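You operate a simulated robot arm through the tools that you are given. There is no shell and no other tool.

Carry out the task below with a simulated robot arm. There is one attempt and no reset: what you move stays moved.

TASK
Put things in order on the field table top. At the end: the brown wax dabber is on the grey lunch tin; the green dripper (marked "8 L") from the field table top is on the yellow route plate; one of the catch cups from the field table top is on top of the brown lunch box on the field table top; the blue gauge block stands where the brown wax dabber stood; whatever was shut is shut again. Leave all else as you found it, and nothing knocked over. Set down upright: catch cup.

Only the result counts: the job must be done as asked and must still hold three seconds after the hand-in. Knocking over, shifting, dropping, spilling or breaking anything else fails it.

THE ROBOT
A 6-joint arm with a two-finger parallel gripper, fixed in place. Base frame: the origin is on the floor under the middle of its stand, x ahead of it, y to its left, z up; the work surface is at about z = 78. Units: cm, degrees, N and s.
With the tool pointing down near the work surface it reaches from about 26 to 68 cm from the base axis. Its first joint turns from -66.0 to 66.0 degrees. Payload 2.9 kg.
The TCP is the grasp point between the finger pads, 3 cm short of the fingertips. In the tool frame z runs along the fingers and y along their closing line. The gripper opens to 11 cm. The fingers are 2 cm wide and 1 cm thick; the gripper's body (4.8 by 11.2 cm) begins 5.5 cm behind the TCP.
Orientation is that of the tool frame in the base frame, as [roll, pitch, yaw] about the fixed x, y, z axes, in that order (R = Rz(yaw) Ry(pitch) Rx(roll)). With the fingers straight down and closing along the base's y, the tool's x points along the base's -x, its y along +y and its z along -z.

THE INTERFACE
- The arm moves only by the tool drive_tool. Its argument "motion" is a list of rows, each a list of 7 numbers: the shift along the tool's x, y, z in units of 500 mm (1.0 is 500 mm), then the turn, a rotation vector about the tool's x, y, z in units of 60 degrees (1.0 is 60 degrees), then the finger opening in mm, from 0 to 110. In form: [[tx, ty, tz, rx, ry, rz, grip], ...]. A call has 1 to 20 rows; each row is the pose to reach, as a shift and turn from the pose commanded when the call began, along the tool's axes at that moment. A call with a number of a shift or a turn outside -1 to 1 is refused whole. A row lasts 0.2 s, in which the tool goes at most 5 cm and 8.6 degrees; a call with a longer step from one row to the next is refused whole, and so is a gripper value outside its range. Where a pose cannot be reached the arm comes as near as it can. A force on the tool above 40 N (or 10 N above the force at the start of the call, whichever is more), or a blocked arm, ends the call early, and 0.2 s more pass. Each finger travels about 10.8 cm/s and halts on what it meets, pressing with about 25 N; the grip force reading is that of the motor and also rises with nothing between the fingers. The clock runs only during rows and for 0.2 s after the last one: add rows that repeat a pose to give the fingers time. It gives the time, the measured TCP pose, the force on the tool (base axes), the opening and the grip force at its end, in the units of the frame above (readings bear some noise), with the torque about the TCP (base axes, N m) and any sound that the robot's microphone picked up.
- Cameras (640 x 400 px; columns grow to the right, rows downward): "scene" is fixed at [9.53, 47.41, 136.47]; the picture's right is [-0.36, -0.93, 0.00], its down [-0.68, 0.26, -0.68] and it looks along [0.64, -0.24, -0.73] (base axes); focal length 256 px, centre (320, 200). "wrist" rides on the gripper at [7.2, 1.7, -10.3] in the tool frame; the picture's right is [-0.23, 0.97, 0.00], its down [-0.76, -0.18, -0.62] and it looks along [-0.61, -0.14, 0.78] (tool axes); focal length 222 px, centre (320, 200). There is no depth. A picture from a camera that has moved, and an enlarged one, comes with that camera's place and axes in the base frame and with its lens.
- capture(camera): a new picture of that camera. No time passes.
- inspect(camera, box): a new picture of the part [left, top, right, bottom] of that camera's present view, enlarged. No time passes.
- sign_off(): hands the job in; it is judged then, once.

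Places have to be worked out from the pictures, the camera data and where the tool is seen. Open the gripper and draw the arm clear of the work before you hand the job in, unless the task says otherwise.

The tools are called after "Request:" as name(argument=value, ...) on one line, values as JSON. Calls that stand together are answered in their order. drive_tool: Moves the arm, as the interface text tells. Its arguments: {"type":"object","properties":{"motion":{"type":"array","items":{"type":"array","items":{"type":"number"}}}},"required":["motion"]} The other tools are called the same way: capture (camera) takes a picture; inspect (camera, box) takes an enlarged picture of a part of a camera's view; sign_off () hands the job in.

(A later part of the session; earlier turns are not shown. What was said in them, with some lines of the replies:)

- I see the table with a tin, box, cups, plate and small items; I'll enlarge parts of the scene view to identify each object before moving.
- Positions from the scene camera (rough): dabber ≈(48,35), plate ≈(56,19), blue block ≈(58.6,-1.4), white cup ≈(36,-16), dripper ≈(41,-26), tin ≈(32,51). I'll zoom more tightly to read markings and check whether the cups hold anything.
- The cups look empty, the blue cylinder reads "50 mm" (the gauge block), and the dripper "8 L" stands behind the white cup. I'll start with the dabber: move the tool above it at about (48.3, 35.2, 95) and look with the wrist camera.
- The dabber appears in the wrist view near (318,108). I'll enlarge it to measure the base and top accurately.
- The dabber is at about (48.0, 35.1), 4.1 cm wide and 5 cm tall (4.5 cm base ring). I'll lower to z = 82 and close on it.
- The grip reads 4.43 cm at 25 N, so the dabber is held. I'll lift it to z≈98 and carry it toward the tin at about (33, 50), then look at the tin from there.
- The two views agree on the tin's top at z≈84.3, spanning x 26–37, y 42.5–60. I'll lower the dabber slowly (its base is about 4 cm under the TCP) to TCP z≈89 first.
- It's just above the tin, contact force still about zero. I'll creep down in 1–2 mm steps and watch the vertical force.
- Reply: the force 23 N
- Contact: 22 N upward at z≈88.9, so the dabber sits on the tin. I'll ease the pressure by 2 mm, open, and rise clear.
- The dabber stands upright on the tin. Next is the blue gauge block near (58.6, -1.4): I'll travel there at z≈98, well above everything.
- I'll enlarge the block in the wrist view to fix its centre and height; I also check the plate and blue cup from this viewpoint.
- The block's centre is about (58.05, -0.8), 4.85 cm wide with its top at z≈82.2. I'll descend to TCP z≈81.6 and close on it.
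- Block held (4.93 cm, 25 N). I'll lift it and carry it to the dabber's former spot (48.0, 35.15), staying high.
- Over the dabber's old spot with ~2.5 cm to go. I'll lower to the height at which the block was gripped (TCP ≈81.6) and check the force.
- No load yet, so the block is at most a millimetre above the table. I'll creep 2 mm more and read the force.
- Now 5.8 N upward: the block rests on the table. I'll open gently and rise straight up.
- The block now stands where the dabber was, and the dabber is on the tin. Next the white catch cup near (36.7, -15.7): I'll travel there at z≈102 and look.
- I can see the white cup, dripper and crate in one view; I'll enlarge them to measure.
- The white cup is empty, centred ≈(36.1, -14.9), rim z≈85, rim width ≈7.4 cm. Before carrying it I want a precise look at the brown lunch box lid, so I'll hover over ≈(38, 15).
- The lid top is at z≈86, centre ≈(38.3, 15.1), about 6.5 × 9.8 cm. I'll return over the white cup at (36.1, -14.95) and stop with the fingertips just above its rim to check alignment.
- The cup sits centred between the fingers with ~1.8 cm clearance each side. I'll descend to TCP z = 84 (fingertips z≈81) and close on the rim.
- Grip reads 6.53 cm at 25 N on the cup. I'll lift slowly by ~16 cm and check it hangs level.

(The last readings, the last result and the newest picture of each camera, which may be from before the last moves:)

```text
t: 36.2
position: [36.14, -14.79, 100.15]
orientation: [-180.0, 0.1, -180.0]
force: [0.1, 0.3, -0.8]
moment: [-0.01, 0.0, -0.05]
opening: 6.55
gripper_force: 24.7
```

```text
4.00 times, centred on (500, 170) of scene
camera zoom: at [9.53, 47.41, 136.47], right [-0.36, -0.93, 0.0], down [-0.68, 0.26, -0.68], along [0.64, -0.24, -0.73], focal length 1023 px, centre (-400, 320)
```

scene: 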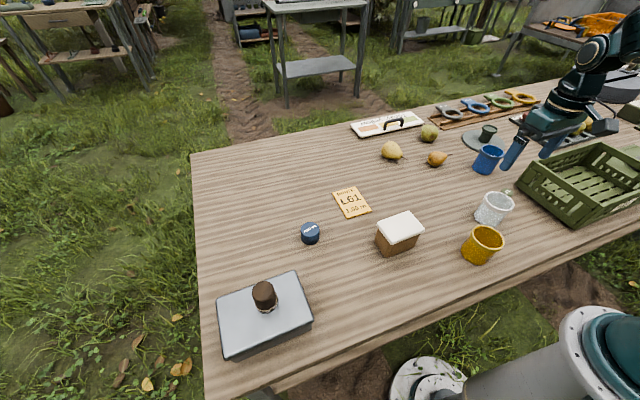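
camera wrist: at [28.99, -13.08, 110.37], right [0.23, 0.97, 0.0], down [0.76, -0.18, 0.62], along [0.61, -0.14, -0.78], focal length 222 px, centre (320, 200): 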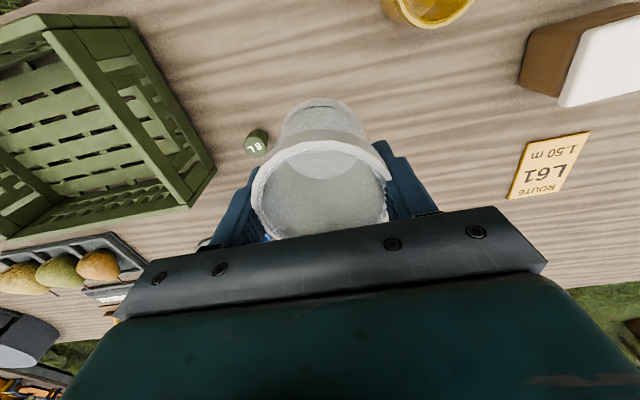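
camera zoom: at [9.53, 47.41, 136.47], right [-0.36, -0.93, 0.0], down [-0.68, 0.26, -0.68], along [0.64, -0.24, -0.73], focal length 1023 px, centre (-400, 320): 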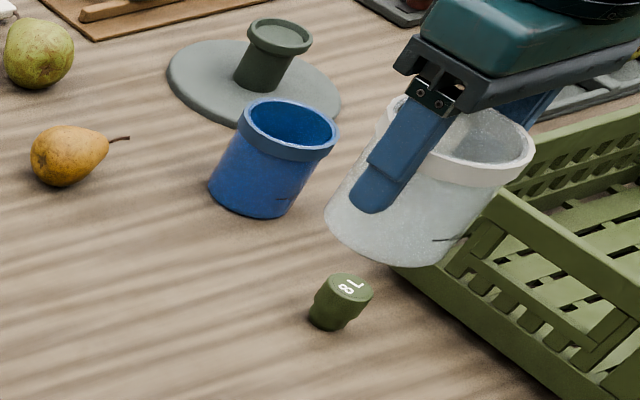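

The cup hangs level and secure. I'll carry it over the lid centre at (38.4, 15.1), z=100 (cup base ≈94).

Request:
drive_tool(motion=[[-0.003, 0.03, 0, 0, 0, 0, 60], [-0.008, 0.09, 0, 0, 0, 0, 60], [-0.014, 0.17, 0, 0, 0, 0, 60], [-0.021, 0.25, 0, 0, 0, 0, 60], [-0.028, 0.33, 0, 0, 0, 0, 60], [-0.035, 0.41, 0, 0, 0, 0, 60], [-0.042, 0.49, 0, 0, 0, 0, 60], [-0.047, 0.555, 0, 0, 0, 0, 60], [-0.05, 0.59, 0, 0, 0, 0, 60], [-0.051, 0.6, 0, 0, 0, 0, 60], [-0.051, 0.6, 0, 0, 0, 0, 60]])

Request:
capture(camera="wrist")

Request:
inspect(camera="scene", box=[340, 150, 460, 270])

```text
t: 38.6
position: [38.48, 15.07, 100.13]
orientation: [179.9, 0.0, -180.0]
force: [0.6, 0.6, -0.9]
moment: [0.0, -0.01, 0.04]
opening: 6.54
gripper_force: 25.5
```

```text
taken
camera wrist: at [31.28, 16.85, 110.37], right [0.23, 0.97, 0.0], down [0.76, -0.18, 0.62], along [0.61, -0.14, -0.78], focal length 222 px, centre (320, 200)
```

wrist: 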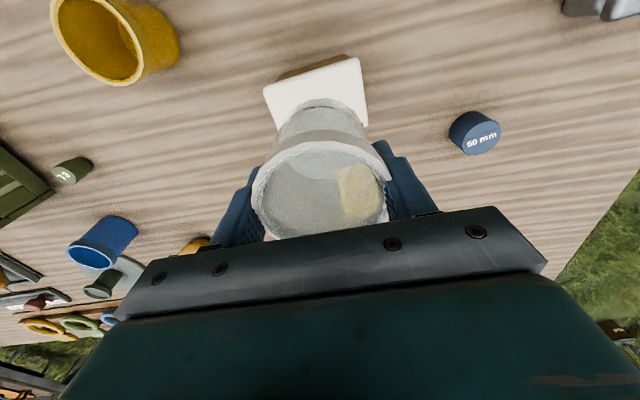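

```text
3.33 times, centred on (400, 210) of scene
camera zoom: at [9.53, 47.41, 136.47], right [-0.36, -0.93, 0.0], down [-0.68, 0.26, -0.68], along [0.64, -0.24, -0.73], focal length 852 px, centre (53, 167)
```

zoom: 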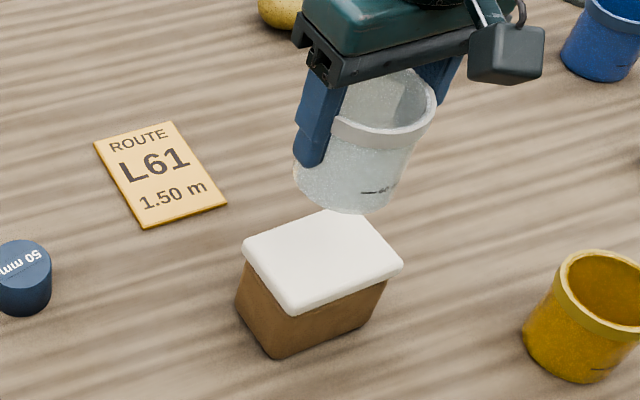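

Over the lid. I'll lower to about 6 mm above expected contact (TCP 92.6), then check from both cameras.

Request:
drive_tool(motion=[[0, 0, 0.04, 0, 0, 0, 60], [0, 0, 0.08, 0, 0, 0, 60], [0, 0, 0.12, 0, 0, 0, 60], [0, 0, 0.14, 0, 0, 0, 60], [0, 0, 0.148, 0, 0, 0, 60], [0, 0, 0.148, 0, 0, 0, 60]])

Request:
capture(camera="wrist")

Request:
inspect(camera="scene", box=[360, 190, 440, 260])

```text
t: 40.0
position: [38.54, 15.08, 92.69]
orientation: [-180.0, 0.1, 179.9]
force: [-1.2, -0.5, 6.7]
moment: [-0.04, 0.12, 0.04]
opening: 6.52
gripper_force: 25.1
```

```text
taken
camera wrist: at [31.36, 16.89, 102.88], right [0.23, 0.97, 0.0], down [0.76, -0.18, 0.62], along [0.61, -0.14, -0.78], focal length 222 px, centre (320, 200)
```

wrist: 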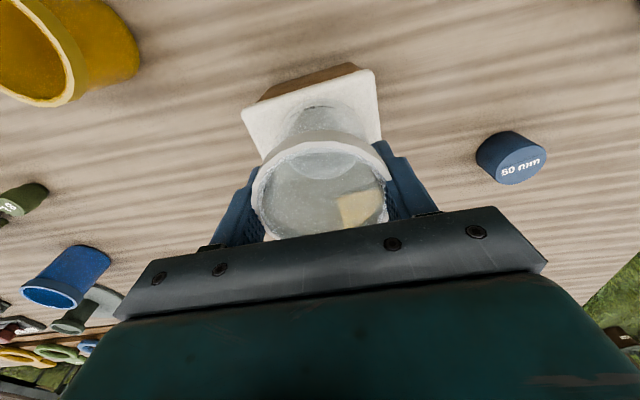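

```text
5.71 times, centred on (400, 225) of scene
camera zoom: at [9.52, 47.41, 136.48], right [-0.36, -0.93, 0.0], down [-0.68, 0.26, -0.68], along [0.64, -0.24, -0.73], focal length 1461 px, centre (-137, 57)
```

zoom: 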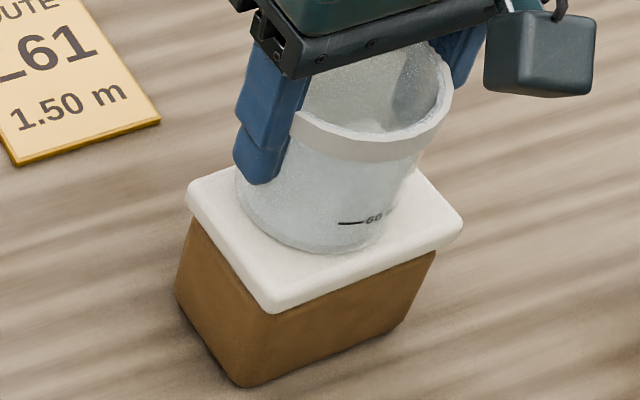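

Contact already at TCP 92.65 (6.7 N up), and the cup base is well centred on the lid. I'll open the fingers gently and rise.

Request:
drive_tool(motion=[[0, 0, 0, 0, 0, 0, 66], [0, 0, 0, 0, 0, 0, 75], [0, 0, 0, 0, 0, 0, 90], [0, 0, 0, 0, 0, 0, 108], [0, 0, 0, 0, 0, 0, 108], [0, 0, 0, 0, 0, 0, 108]])

Request:
capture(camera="wrist")

Request:
inspect(camera="scene", box=[360, 190, 440, 260])

```text
t: 41.4
position: [38.46, 15.17, 92.69]
orientation: [179.9, 0.0, -180.0]
force: [-1.6, 0.0, 0.2]
moment: [0.01, 0.01, -0.02]
opening: 10.79
gripper_force: 0.0
```

```text
taken
camera wrist: at [31.36, 16.89, 102.86], right [0.23, 0.97, 0.0], down [0.76, -0.18, 0.62], along [0.61, -0.14, -0.78], focal length 222 px, centre (320, 200)
```

wrist: 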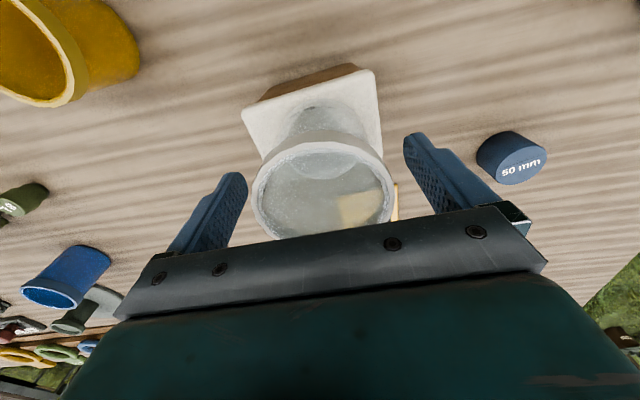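

```text
5.71 times, centred on (400, 225) of scene
camera zoom: at [9.53, 47.41, 136.47], right [-0.36, -0.93, 0.0], down [-0.68, 0.26, -0.68], along [0.64, -0.24, -0.73], focal length 1461 px, centre (-137, 57)
```

zoom: 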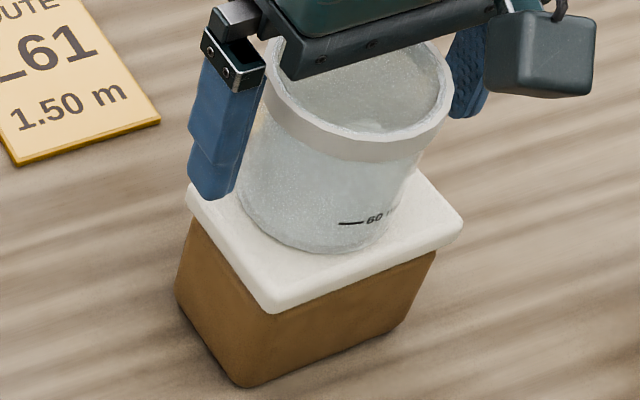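

The cup stands free on the lid. I'll rise clear and travel to above the dripper near (40.7, -25).

Request:
drive_tool(motion=[[0, 0, -0.03, 0, 0, 0, 108], [0, 0, -0.09, 0, 0, 0, 108], [0, 0, -0.17, 0, 0, 0, 108], [0, 0, -0.24, 0, 0, 0, 108], [-0.003, -0.05, -0.26, 0, 0, 0, 108], [-0.008, -0.13, -0.26, 0, 0, 0, 108], [-0.013, -0.21, -0.26, 0, 0, 0, 108], [-0.018, -0.29, -0.26, 0, 0, 0, 108], [-0.023, -0.37, -0.26, 0, 0, 0, 100], [-0.028, -0.45, -0.26, 0, 0, 0, 90], [-0.033, -0.53, -0.26, 0, 0, 0, 80], [-0.038, -0.61, -0.26, 0, 0, 0, 75], [-0.041, -0.69, -0.26, 0, 0, 0, 75], [-0.044, -0.76, -0.24, 0, 0, 0, 75], [-0.044, -0.782, -0.18, 0, 0, 0, 75], [-0.044, -0.782, -0.12, 0, 0, 0, 75], [-0.044, -0.782, -0.1, 0, 0, 0, 75], [-0.044, -0.782, -0.1, 0, 0, 0, 75]])

Request:
capture(camera="wrist")

Request:
capture(camera="scene")

```text
t: 45.2
position: [40.87, -23.99, 97.72]
orientation: [179.9, 0.0, 180.0]
force: [-0.7, -0.2, -0.6]
moment: [-0.01, 0.03, -0.01]
opening: 7.52
gripper_force: 0.0
```

```text
taken
camera wrist: at [33.61, -22.25, 107.94], right [0.23, 0.97, 0.0], down [0.76, -0.18, 0.62], along [0.61, -0.14, -0.78], focal length 222 px, centre (320, 200)
```

wrist: 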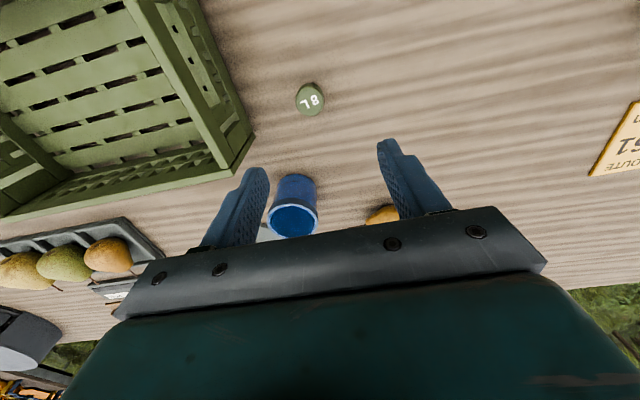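

```text
taken
```

scene: 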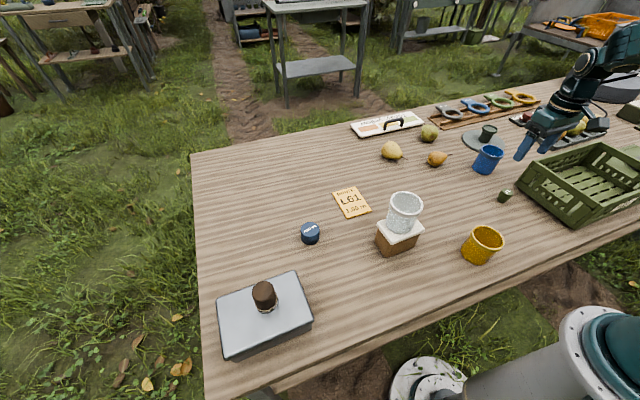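

The cup stands on the box; the dripper is now visible from both cameras. I'll enlarge both to measure its position, size and height.

Request:
inspect(camera="wrist", box=[270, 60, 350, 140])

Request:
inspect(camera="scene", box=[480, 170, 530, 220])

Request:
inspect(camera="scene", box=[360, 180, 440, 260])

```text
5.00 times, centred on (310, 100) of wrist
camera zoom: at [33.61, -22.25, 107.94], right [0.23, 0.97, 0.0], down [0.76, -0.18, 0.62], along [0.61, -0.14, -0.78], focal length 1111 px, centre (370, 700)
```

zoom: 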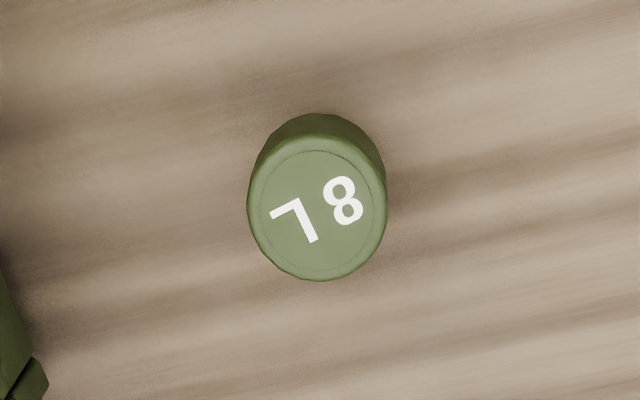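

```text
8.00 times, centred on (505, 195) of scene
camera zoom: at [9.53, 47.41, 136.47], right [-0.36, -0.93, 0.0], down [-0.68, 0.26, -0.68], along [0.64, -0.24, -0.73], focal length 2046 px, centre (-1160, 240)
```

zoom: 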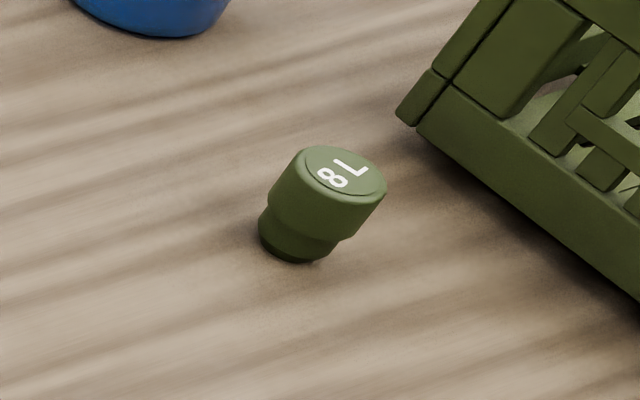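

```text
5.00 times, centred on (400, 220) of scene
camera zoom: at [9.53, 47.41, 136.47], right [-0.36, -0.93, 0.0], down [-0.68, 0.26, -0.68], along [0.64, -0.24, -0.73], focal length 1279 px, centre (-80, 100)
```

zoom: 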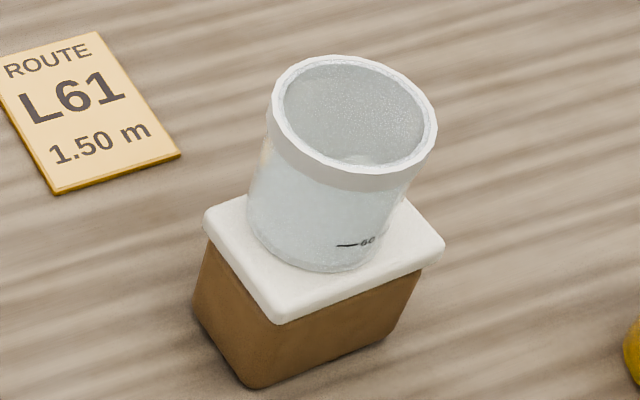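

The dripper is at about (40.1, -24.9), 3.15 cm wide head, 3.5 cm tall; the crate wall is at y≈-34, leaving room. I'll descend to z=87 first to verify alignment.

Request:
drive_tool(motion=[[0.006, -0.009, 0.05, 0, 0, 0, 75], [0.012, -0.018, 0.12, 0, 0, 0, 75], [0.012, -0.018, 0.18, 0, 0, 0, 75], [0.012, -0.018, 0.212, 0, 0, 0, 75], [0.012, -0.018, 0.212, 0, 0, 0, 75]])

Request:
capture(camera="wrist")

Request:
inspect(camera="scene", box=[450, 140, 570, 220])

```text
t: 46.4
position: [40.22, -24.69, 86.99]
orientation: [-180.0, 0.0, -180.0]
force: [-0.7, 0.6, -0.5]
moment: [0.01, 0.01, 0.02]
opening: 7.5
gripper_force: 0.0
```

```text
taken
camera wrist: at [33.03, -23.08, 97.34], right [0.23, 0.97, 0.0], down [0.76, -0.18, 0.62], along [0.61, -0.14, -0.78], focal length 222 px, centre (320, 200)
```

wrist: 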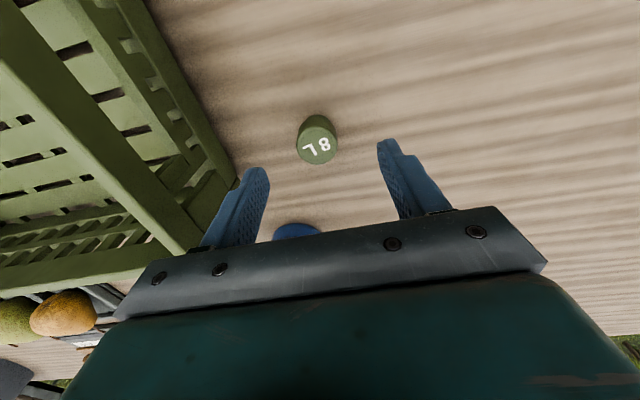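

```text
5.00 times, centred on (510, 180) of scene
camera zoom: at [9.53, 47.41, 136.47], right [-0.36, -0.93, 0.0], down [-0.68, 0.26, -0.68], along [0.64, -0.24, -0.73], focal length 1279 px, centre (-630, 300)
```

zoom: 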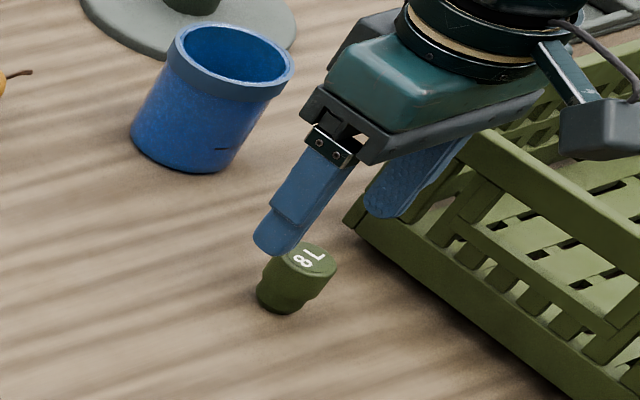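

The dripper is aligned between the fingers. I'll descend to z≈81.2 and close.

Request:
drive_tool(motion=[[0, 0, 0.05, 0, 0, 0, 75], [0, 0, 0.09, 0, 0, 0, 75], [0, 0, 0.116, 0, 0, 0, 75], [0, 0, 0.116, 0, 0, 0, 60], [0, 0, 0.116, 0, 0, 0, 40], [0, 0, 0.116, 0, 0, 0, 22], [0, 0, 0.116, 0, 0, 0, 20], [0, 0, 0.116, 0, 0, 0, 20]])

Request:
capture(camera="wrist")

```text
t: 48.2
position: [40.14, -24.86, 81.33]
orientation: [180.0, 0.0, -180.0]
force: [0.2, 0.5, -0.7]
moment: [-0.02, 0.02, 0.03]
opening: 3.04
gripper_force: 25.1
```

```text
taken
camera wrist: at [33.0, -23.16, 91.58], right [0.23, 0.97, 0.0], down [0.76, -0.18, 0.62], along [0.61, -0.14, -0.78], focal length 222 px, centre (320, 200)
```

wrist: 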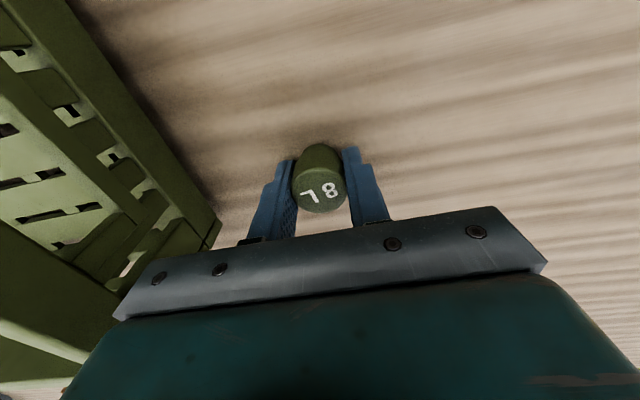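

Dripper held (3.04 cm, 25 N). I'll lift to z≈101 and carry it to above the route plate centre (56.5, 19.2).

Request:
drive_tool(motion=[[0, 0, -0.03, 0, 0, 0, 20], [0, 0, -0.1, 0, 0, 0, 20], [0, 0, -0.19, 0, 0, 0, 20], [0, 0, -0.28, 0, 0, 0, 20], [0, 0, -0.36, 0, 0, 0, 20], [0, 0, -0.396, 0, 0, 0, 20], [-0.0098, 0.0265, -0.396, 0, 0, 0, 20], [-0.0328, 0.0882, -0.396, 0, 0, 0, 20], [-0.0656, 0.1764, -0.396, 0, 0, 0, 20], [-0.0984, 0.2646, -0.396, 0, 0, 0, 20], [-0.1312, 0.3528, -0.396, 0, 0, 0, 20], [-0.164, 0.441, -0.396, 0, 0, 0, 20], [-0.1968, 0.5292, -0.396, 0, 0, 0, 20], [-0.2296, 0.6174, -0.396, 0, 0, 0, 20], [-0.2624, 0.7056, -0.396, 0, 0, 0, 20], [-0.2952, 0.7938, -0.396, 0, 0, 0, 20], [-0.3182, 0.8555, -0.396, 0, 0, 0, 20], [-0.328, 0.882, -0.396, 0, 0, 0, 20], [-0.328, 0.882, -0.396, 0, 0, 0, 20]])

Request:
capture(camera="wrist")

Request:
capture(camera="scene")

```text
t: 52.2
position: [56.76, 19.15, 100.95]
orientation: [180.0, 0.0, -180.0]
force: [0.2, -0.3, 0.3]
moment: [0.0, 0.02, 0.01]
opening: 3.03
gripper_force: 25.1
```

```text
taken
camera wrist: at [49.46, 20.98, 111.22], right [0.23, 0.97, 0.0], down [0.76, -0.18, 0.62], along [0.61, -0.14, -0.78], focal length 222 px, centre (320, 200)
```

wrist: 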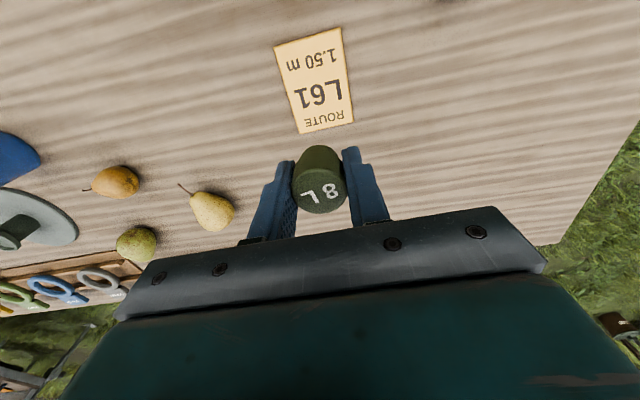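

```text
taken
```

scene: 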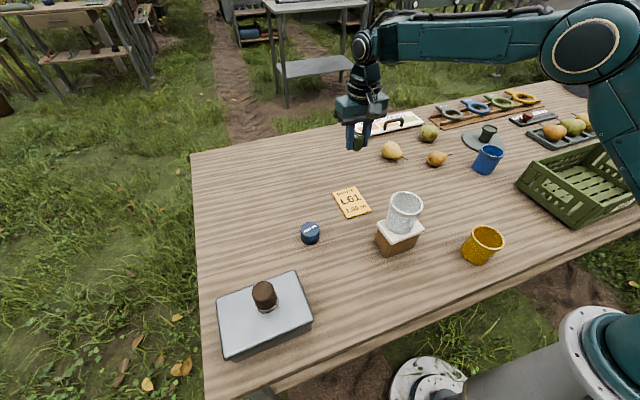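

The plate spans x 50.4–61.9, y 15.1–23.2; centre ≈(56.2, 19.2). I'll lower the dripper over its centre to a little above contact (TCP ≈82.4).

Request:
drive_tool(motion=[[0.003, 0, 0.05, 0, 0, 0, 20], [0.006, 0, 0.13, 0, 0, 0, 20], [0.006, 0, 0.21, 0, 0, 0, 20], [0.006, 0, 0.28, 0, 0, 0, 20], [0.006, 0, 0.33, 0, 0, 0, 20], [0.006, 0, 0.36, 0, 0, 0, 20], [0.006, 0, 0.372, 0, 0, 0, 20], [0.006, 0, 0.372, 0, 0, 0, 20]])

Request:
capture(camera="wrist")

Request:
inspect(camera="scene", box=[310, 150, 430, 230])

```text
t: 54.0
position: [56.15, 19.32, 82.47]
orientation: [180.0, 0.1, -180.0]
force: [-0.4, 0.7, 0.4]
moment: [0.04, -0.01, -0.01]
opening: 3.03
gripper_force: 24.8
```

```text
taken
camera wrist: at [49.04, 21.08, 92.69], right [0.23, 0.97, 0.0], down [0.76, -0.18, 0.62], along [0.61, -0.14, -0.78], focal length 222 px, centre (320, 200)
```

wrist: 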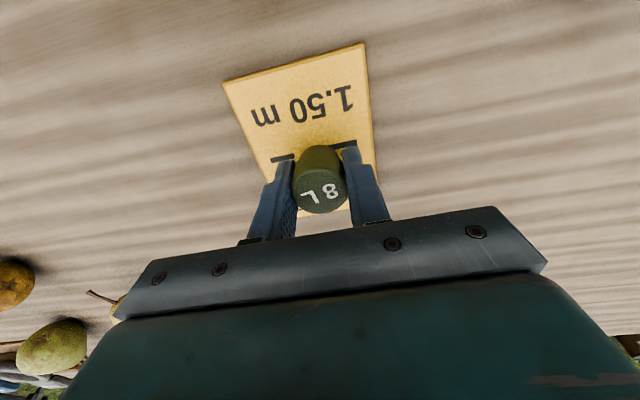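

```text
5.00 times, centred on (370, 190) of scene
camera zoom: at [9.53, 47.41, 136.47], right [-0.36, -0.93, 0.0], down [-0.68, 0.26, -0.68], along [0.64, -0.24, -0.73], focal length 1279 px, centre (70, 250)
```

zoom: 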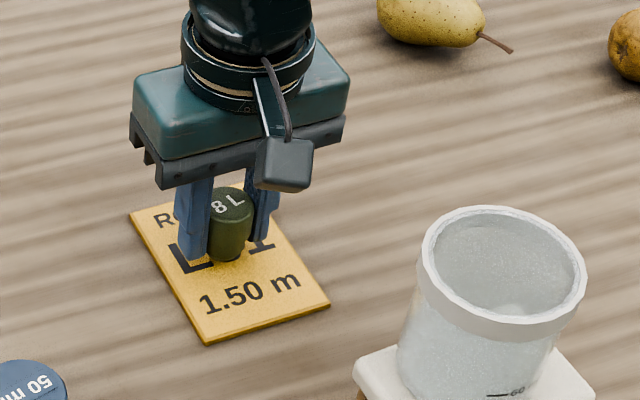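

Just above the plate centre. I'll creep down in 1 mm steps and watch for contact.

Request:
drive_tool(motion=[[0, 0, 0.003, 0, 0, 0, 20], [0, 0, 0.006, 0, 0, 0, 20], [0, 0, 0.009, 0, 0, 0, 20], [0, 0, 0.009, 0, 0, 0, 20]])

```text
t: 55.0
position: [56.32, 19.21, 82.07]
orientation: [180.0, -0.1, -180.0]
force: [-0.4, 0.1, -0.8]
moment: [-0.02, 0.01, 0.03]
opening: 3.0
gripper_force: 25.2
```

No contact yet at 82.07; continuing in small steps.

Request:
drive_tool(motion=[[0, 0, 0.002, 0, 0, 0, 20], [0, 0, 0.004, 0, 0, 0, 20], [0, 0, 0.006, 0, 0, 0, 20], [0, 0, 0.006, 0, 0, 0, 20]])

```text
t: 56.0
position: [56.36, 19.34, 81.82]
orientation: [179.9, 0.0, -180.0]
force: [-1.1, -1.8, 4.6]
moment: [0.01, 0.03, -0.02]
opening: 3.02
gripper_force: 25.0
```

4.6 N upward: the dripper rests on the plate. I'll open gently and rise straight up.

Request:
drive_tool(motion=[[0, 0, -0.001, 0, 0, 0, 28], [0, 0, -0.001, 0, 0, 0, 36], [0, 0, -0.001, 0, 0, 0, 50], [0, 0, -0.001, 0, 0, 0, 65], [0, 0, -0.001, 0, 0, 0, 65], [0, 0, -0.02, 0, 0, 0, 65], [0, 0, -0.08, 0, 0, 0, 65], [0, 0, -0.16, 0, 0, 0, 65], [0, 0, -0.25, 0, 0, 0, 65], [0, 0, -0.34, 0, 0, 0, 65], [0, 0, -0.42, 0, 0, 0, 65], [0, 0, -0.42, 0, 0, 0, 65]])

Request:
capture(camera="wrist")

Request:
capture(camera="scene")

Request:
inspect(camera="scene", box=[300, 170, 440, 260])

```text
t: 58.6
position: [56.18, 19.08, 102.71]
orientation: [180.0, 0.0, -180.0]
force: [0.7, 0.0, -0.2]
moment: [-0.03, 0.0, -0.02]
opening: 6.51
gripper_force: 0.1
```

```text
taken
camera wrist: at [48.99, 20.85, 113.01], right [0.23, 0.97, 0.0], down [0.76, -0.18, 0.62], along [0.61, -0.14, -0.78], focal length 222 px, centre (320, 200)
```

wrist: 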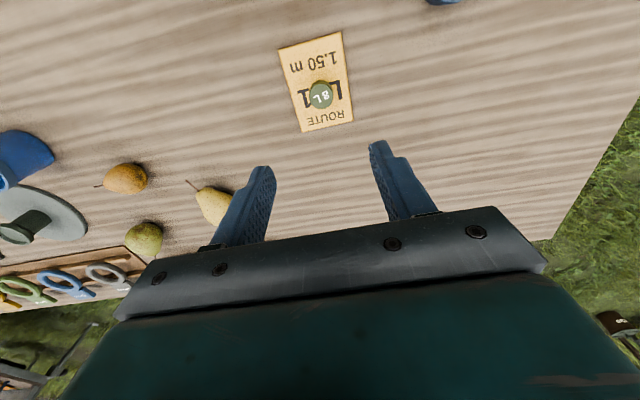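

```text
taken
```

scene: 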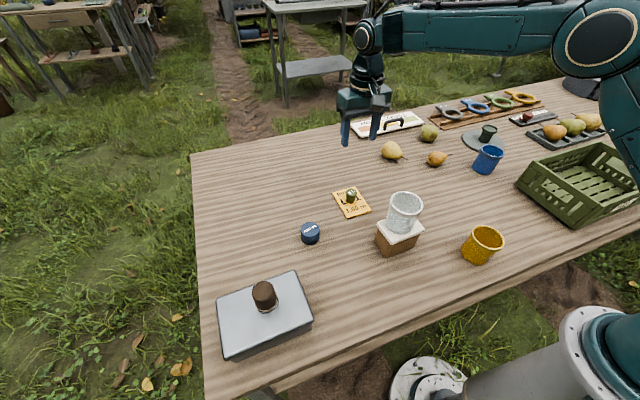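

```text
4.44 times, centred on (370, 215) of scene
camera zoom: at [9.53, 47.41, 136.47], right [-0.36, -0.93, 0.0], down [-0.68, 0.26, -0.68], along [0.64, -0.24, -0.73], focal length 1137 px, centre (98, 133)
```

zoom: 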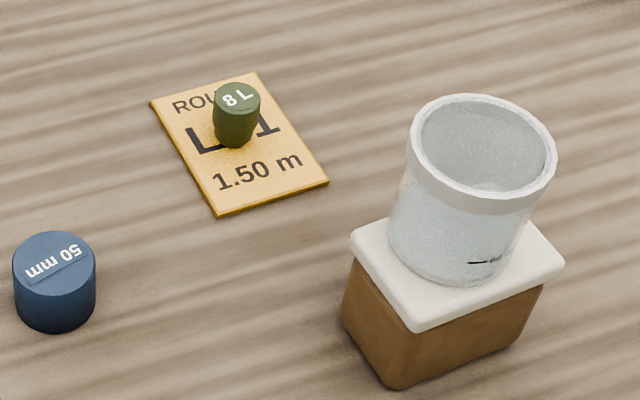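

All four placements look right. Before finishing I'll double-check the dark-red item and other objects at the back for any ambiguity or disturbance.

Request:
inspect(camera="scene", box=[490, 90, 620, 160])

Request:
inspect(camera="scene", box=[200, 230, 340, 370])

Request:
inspect(camera="scene", box=[340, 90, 540, 190])

```text
4.92 times, centred on (555, 125) of scene
camera zoom: at [9.53, 47.41, 136.47], right [-0.36, -0.93, 0.0], down [-0.68, 0.26, -0.68], along [0.64, -0.24, -0.73], focal length 1259 px, centre (-837, 569)
```

zoom: 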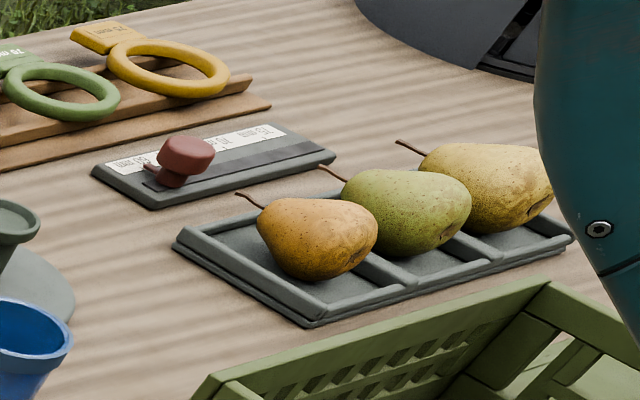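

```text
2.86 times, centred on (270, 300) of scene
camera zoom: at [9.53, 47.41, 136.47], right [-0.36, -0.93, 0.0], down [-0.68, 0.26, -0.68], along [0.64, -0.24, -0.73], focal length 731 px, centre (463, -86)
```

zoom: 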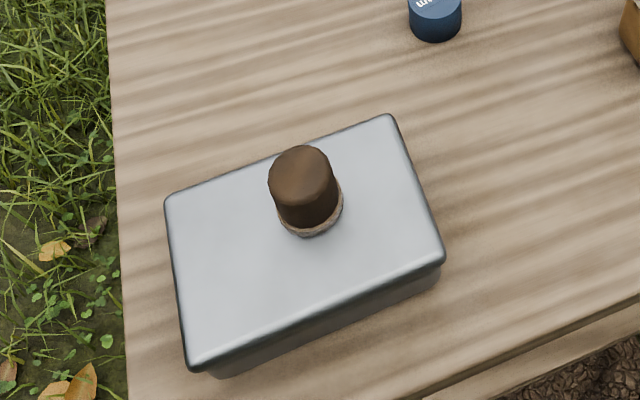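

```text
3.20 times, centred on (440, 140) of scene
camera zoom: at [9.53, 47.41, 136.47], right [-0.36, -0.93, 0.0], down [-0.68, 0.26, -0.68], along [0.64, -0.24, -0.73], focal length 818 px, centre (-64, 392)
```

zoom: 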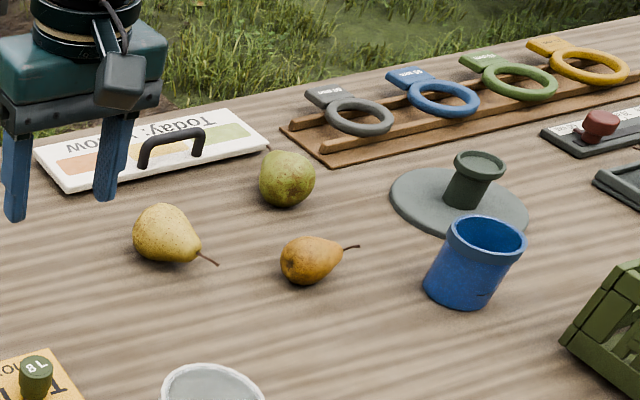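

The dark-red item is just a slider on a scale, everything else is undisturbed, and the dabber's base is fully on the tin. I'll open the gripper and retreat up and back before handing in.

Request:
drive_tool(motion=[[0, 0, -0.06, 0, 0, 0, 80], [0, 0, -0.13, 0, 0, 0, 100], [0.03, 0.01, -0.18, 0, 0, 0, 110], [0.1, 0.035, -0.2, 0, 0, 0, 110], [0.17, 0.06, -0.2, 0, 0, 0, 110], [0.24, 0.085, -0.2, 0, 0, 0, 110], [0.28, 0.1, -0.2, 0, 0, 0, 110], [0.28, 0.1, -0.2, 0, 0, 0, 110], [0.28, 0.1, -0.2, 0, 0, 0, 110]])

Request:
capture(camera="scene")

Request:
capture(camera="wrist")

```text
t: 60.6
position: [42.13, 24.33, 112.93]
orientation: [-180.0, 0.0, 180.0]
force: [0.5, 0.2, -0.7]
moment: [0.02, 0.03, 0.03]
opening: 11.0
gripper_force: 0.2
```

```text
taken
```

scene: 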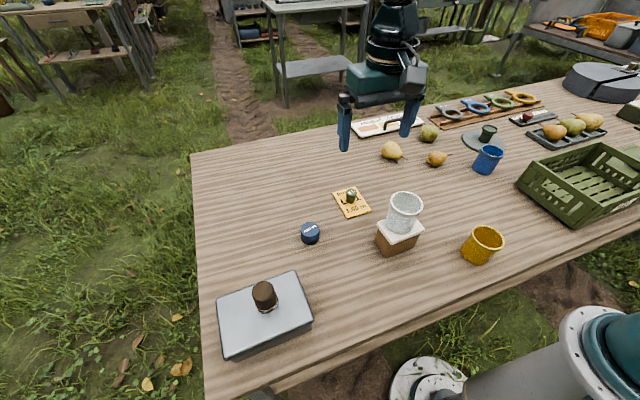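

```text
taken
camera wrist: at [34.96, 26.03, 123.14], right [0.23, 0.97, 0.0], down [0.76, -0.18, 0.62], along [0.61, -0.14, -0.78], focal length 222 px, centre (320, 200)
```

wrist: 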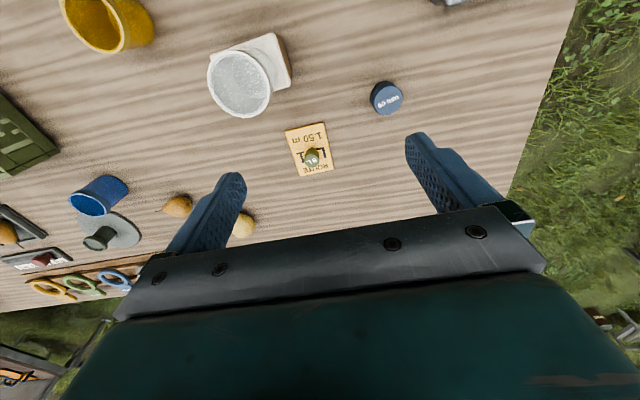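

The arm is clear and open. The dabber is on the tin, the block on the dabber's old spot, the dripper on the route plate, and the white cup upright on the closed lunch box. I'm handing in the job.

Request:
sign_off()

```text
The job is handed in.
```

All four moves are done and the job is handed in. The result of the judging hasn't come back. The last pictures, taken just before hand-in, showed this:

- **Brown wax dabber:** standing upright on the grey lunch tin, its base fully on the lid.
- **Green dripper ("8 L"):** upright on the yellow route plate, near its centre.
- **Catch cup:** the white one, empty, standing upright in the middle of the brown lunch box lid.
- **Blue gauge block:** on the spot where the dabber stood, to within about 2 mm.

I opened nothing: the lunch box and tin stayed shut throughout. Nothing else looked moved or knocked over, and the arm was drawn up clear with the gripper open.
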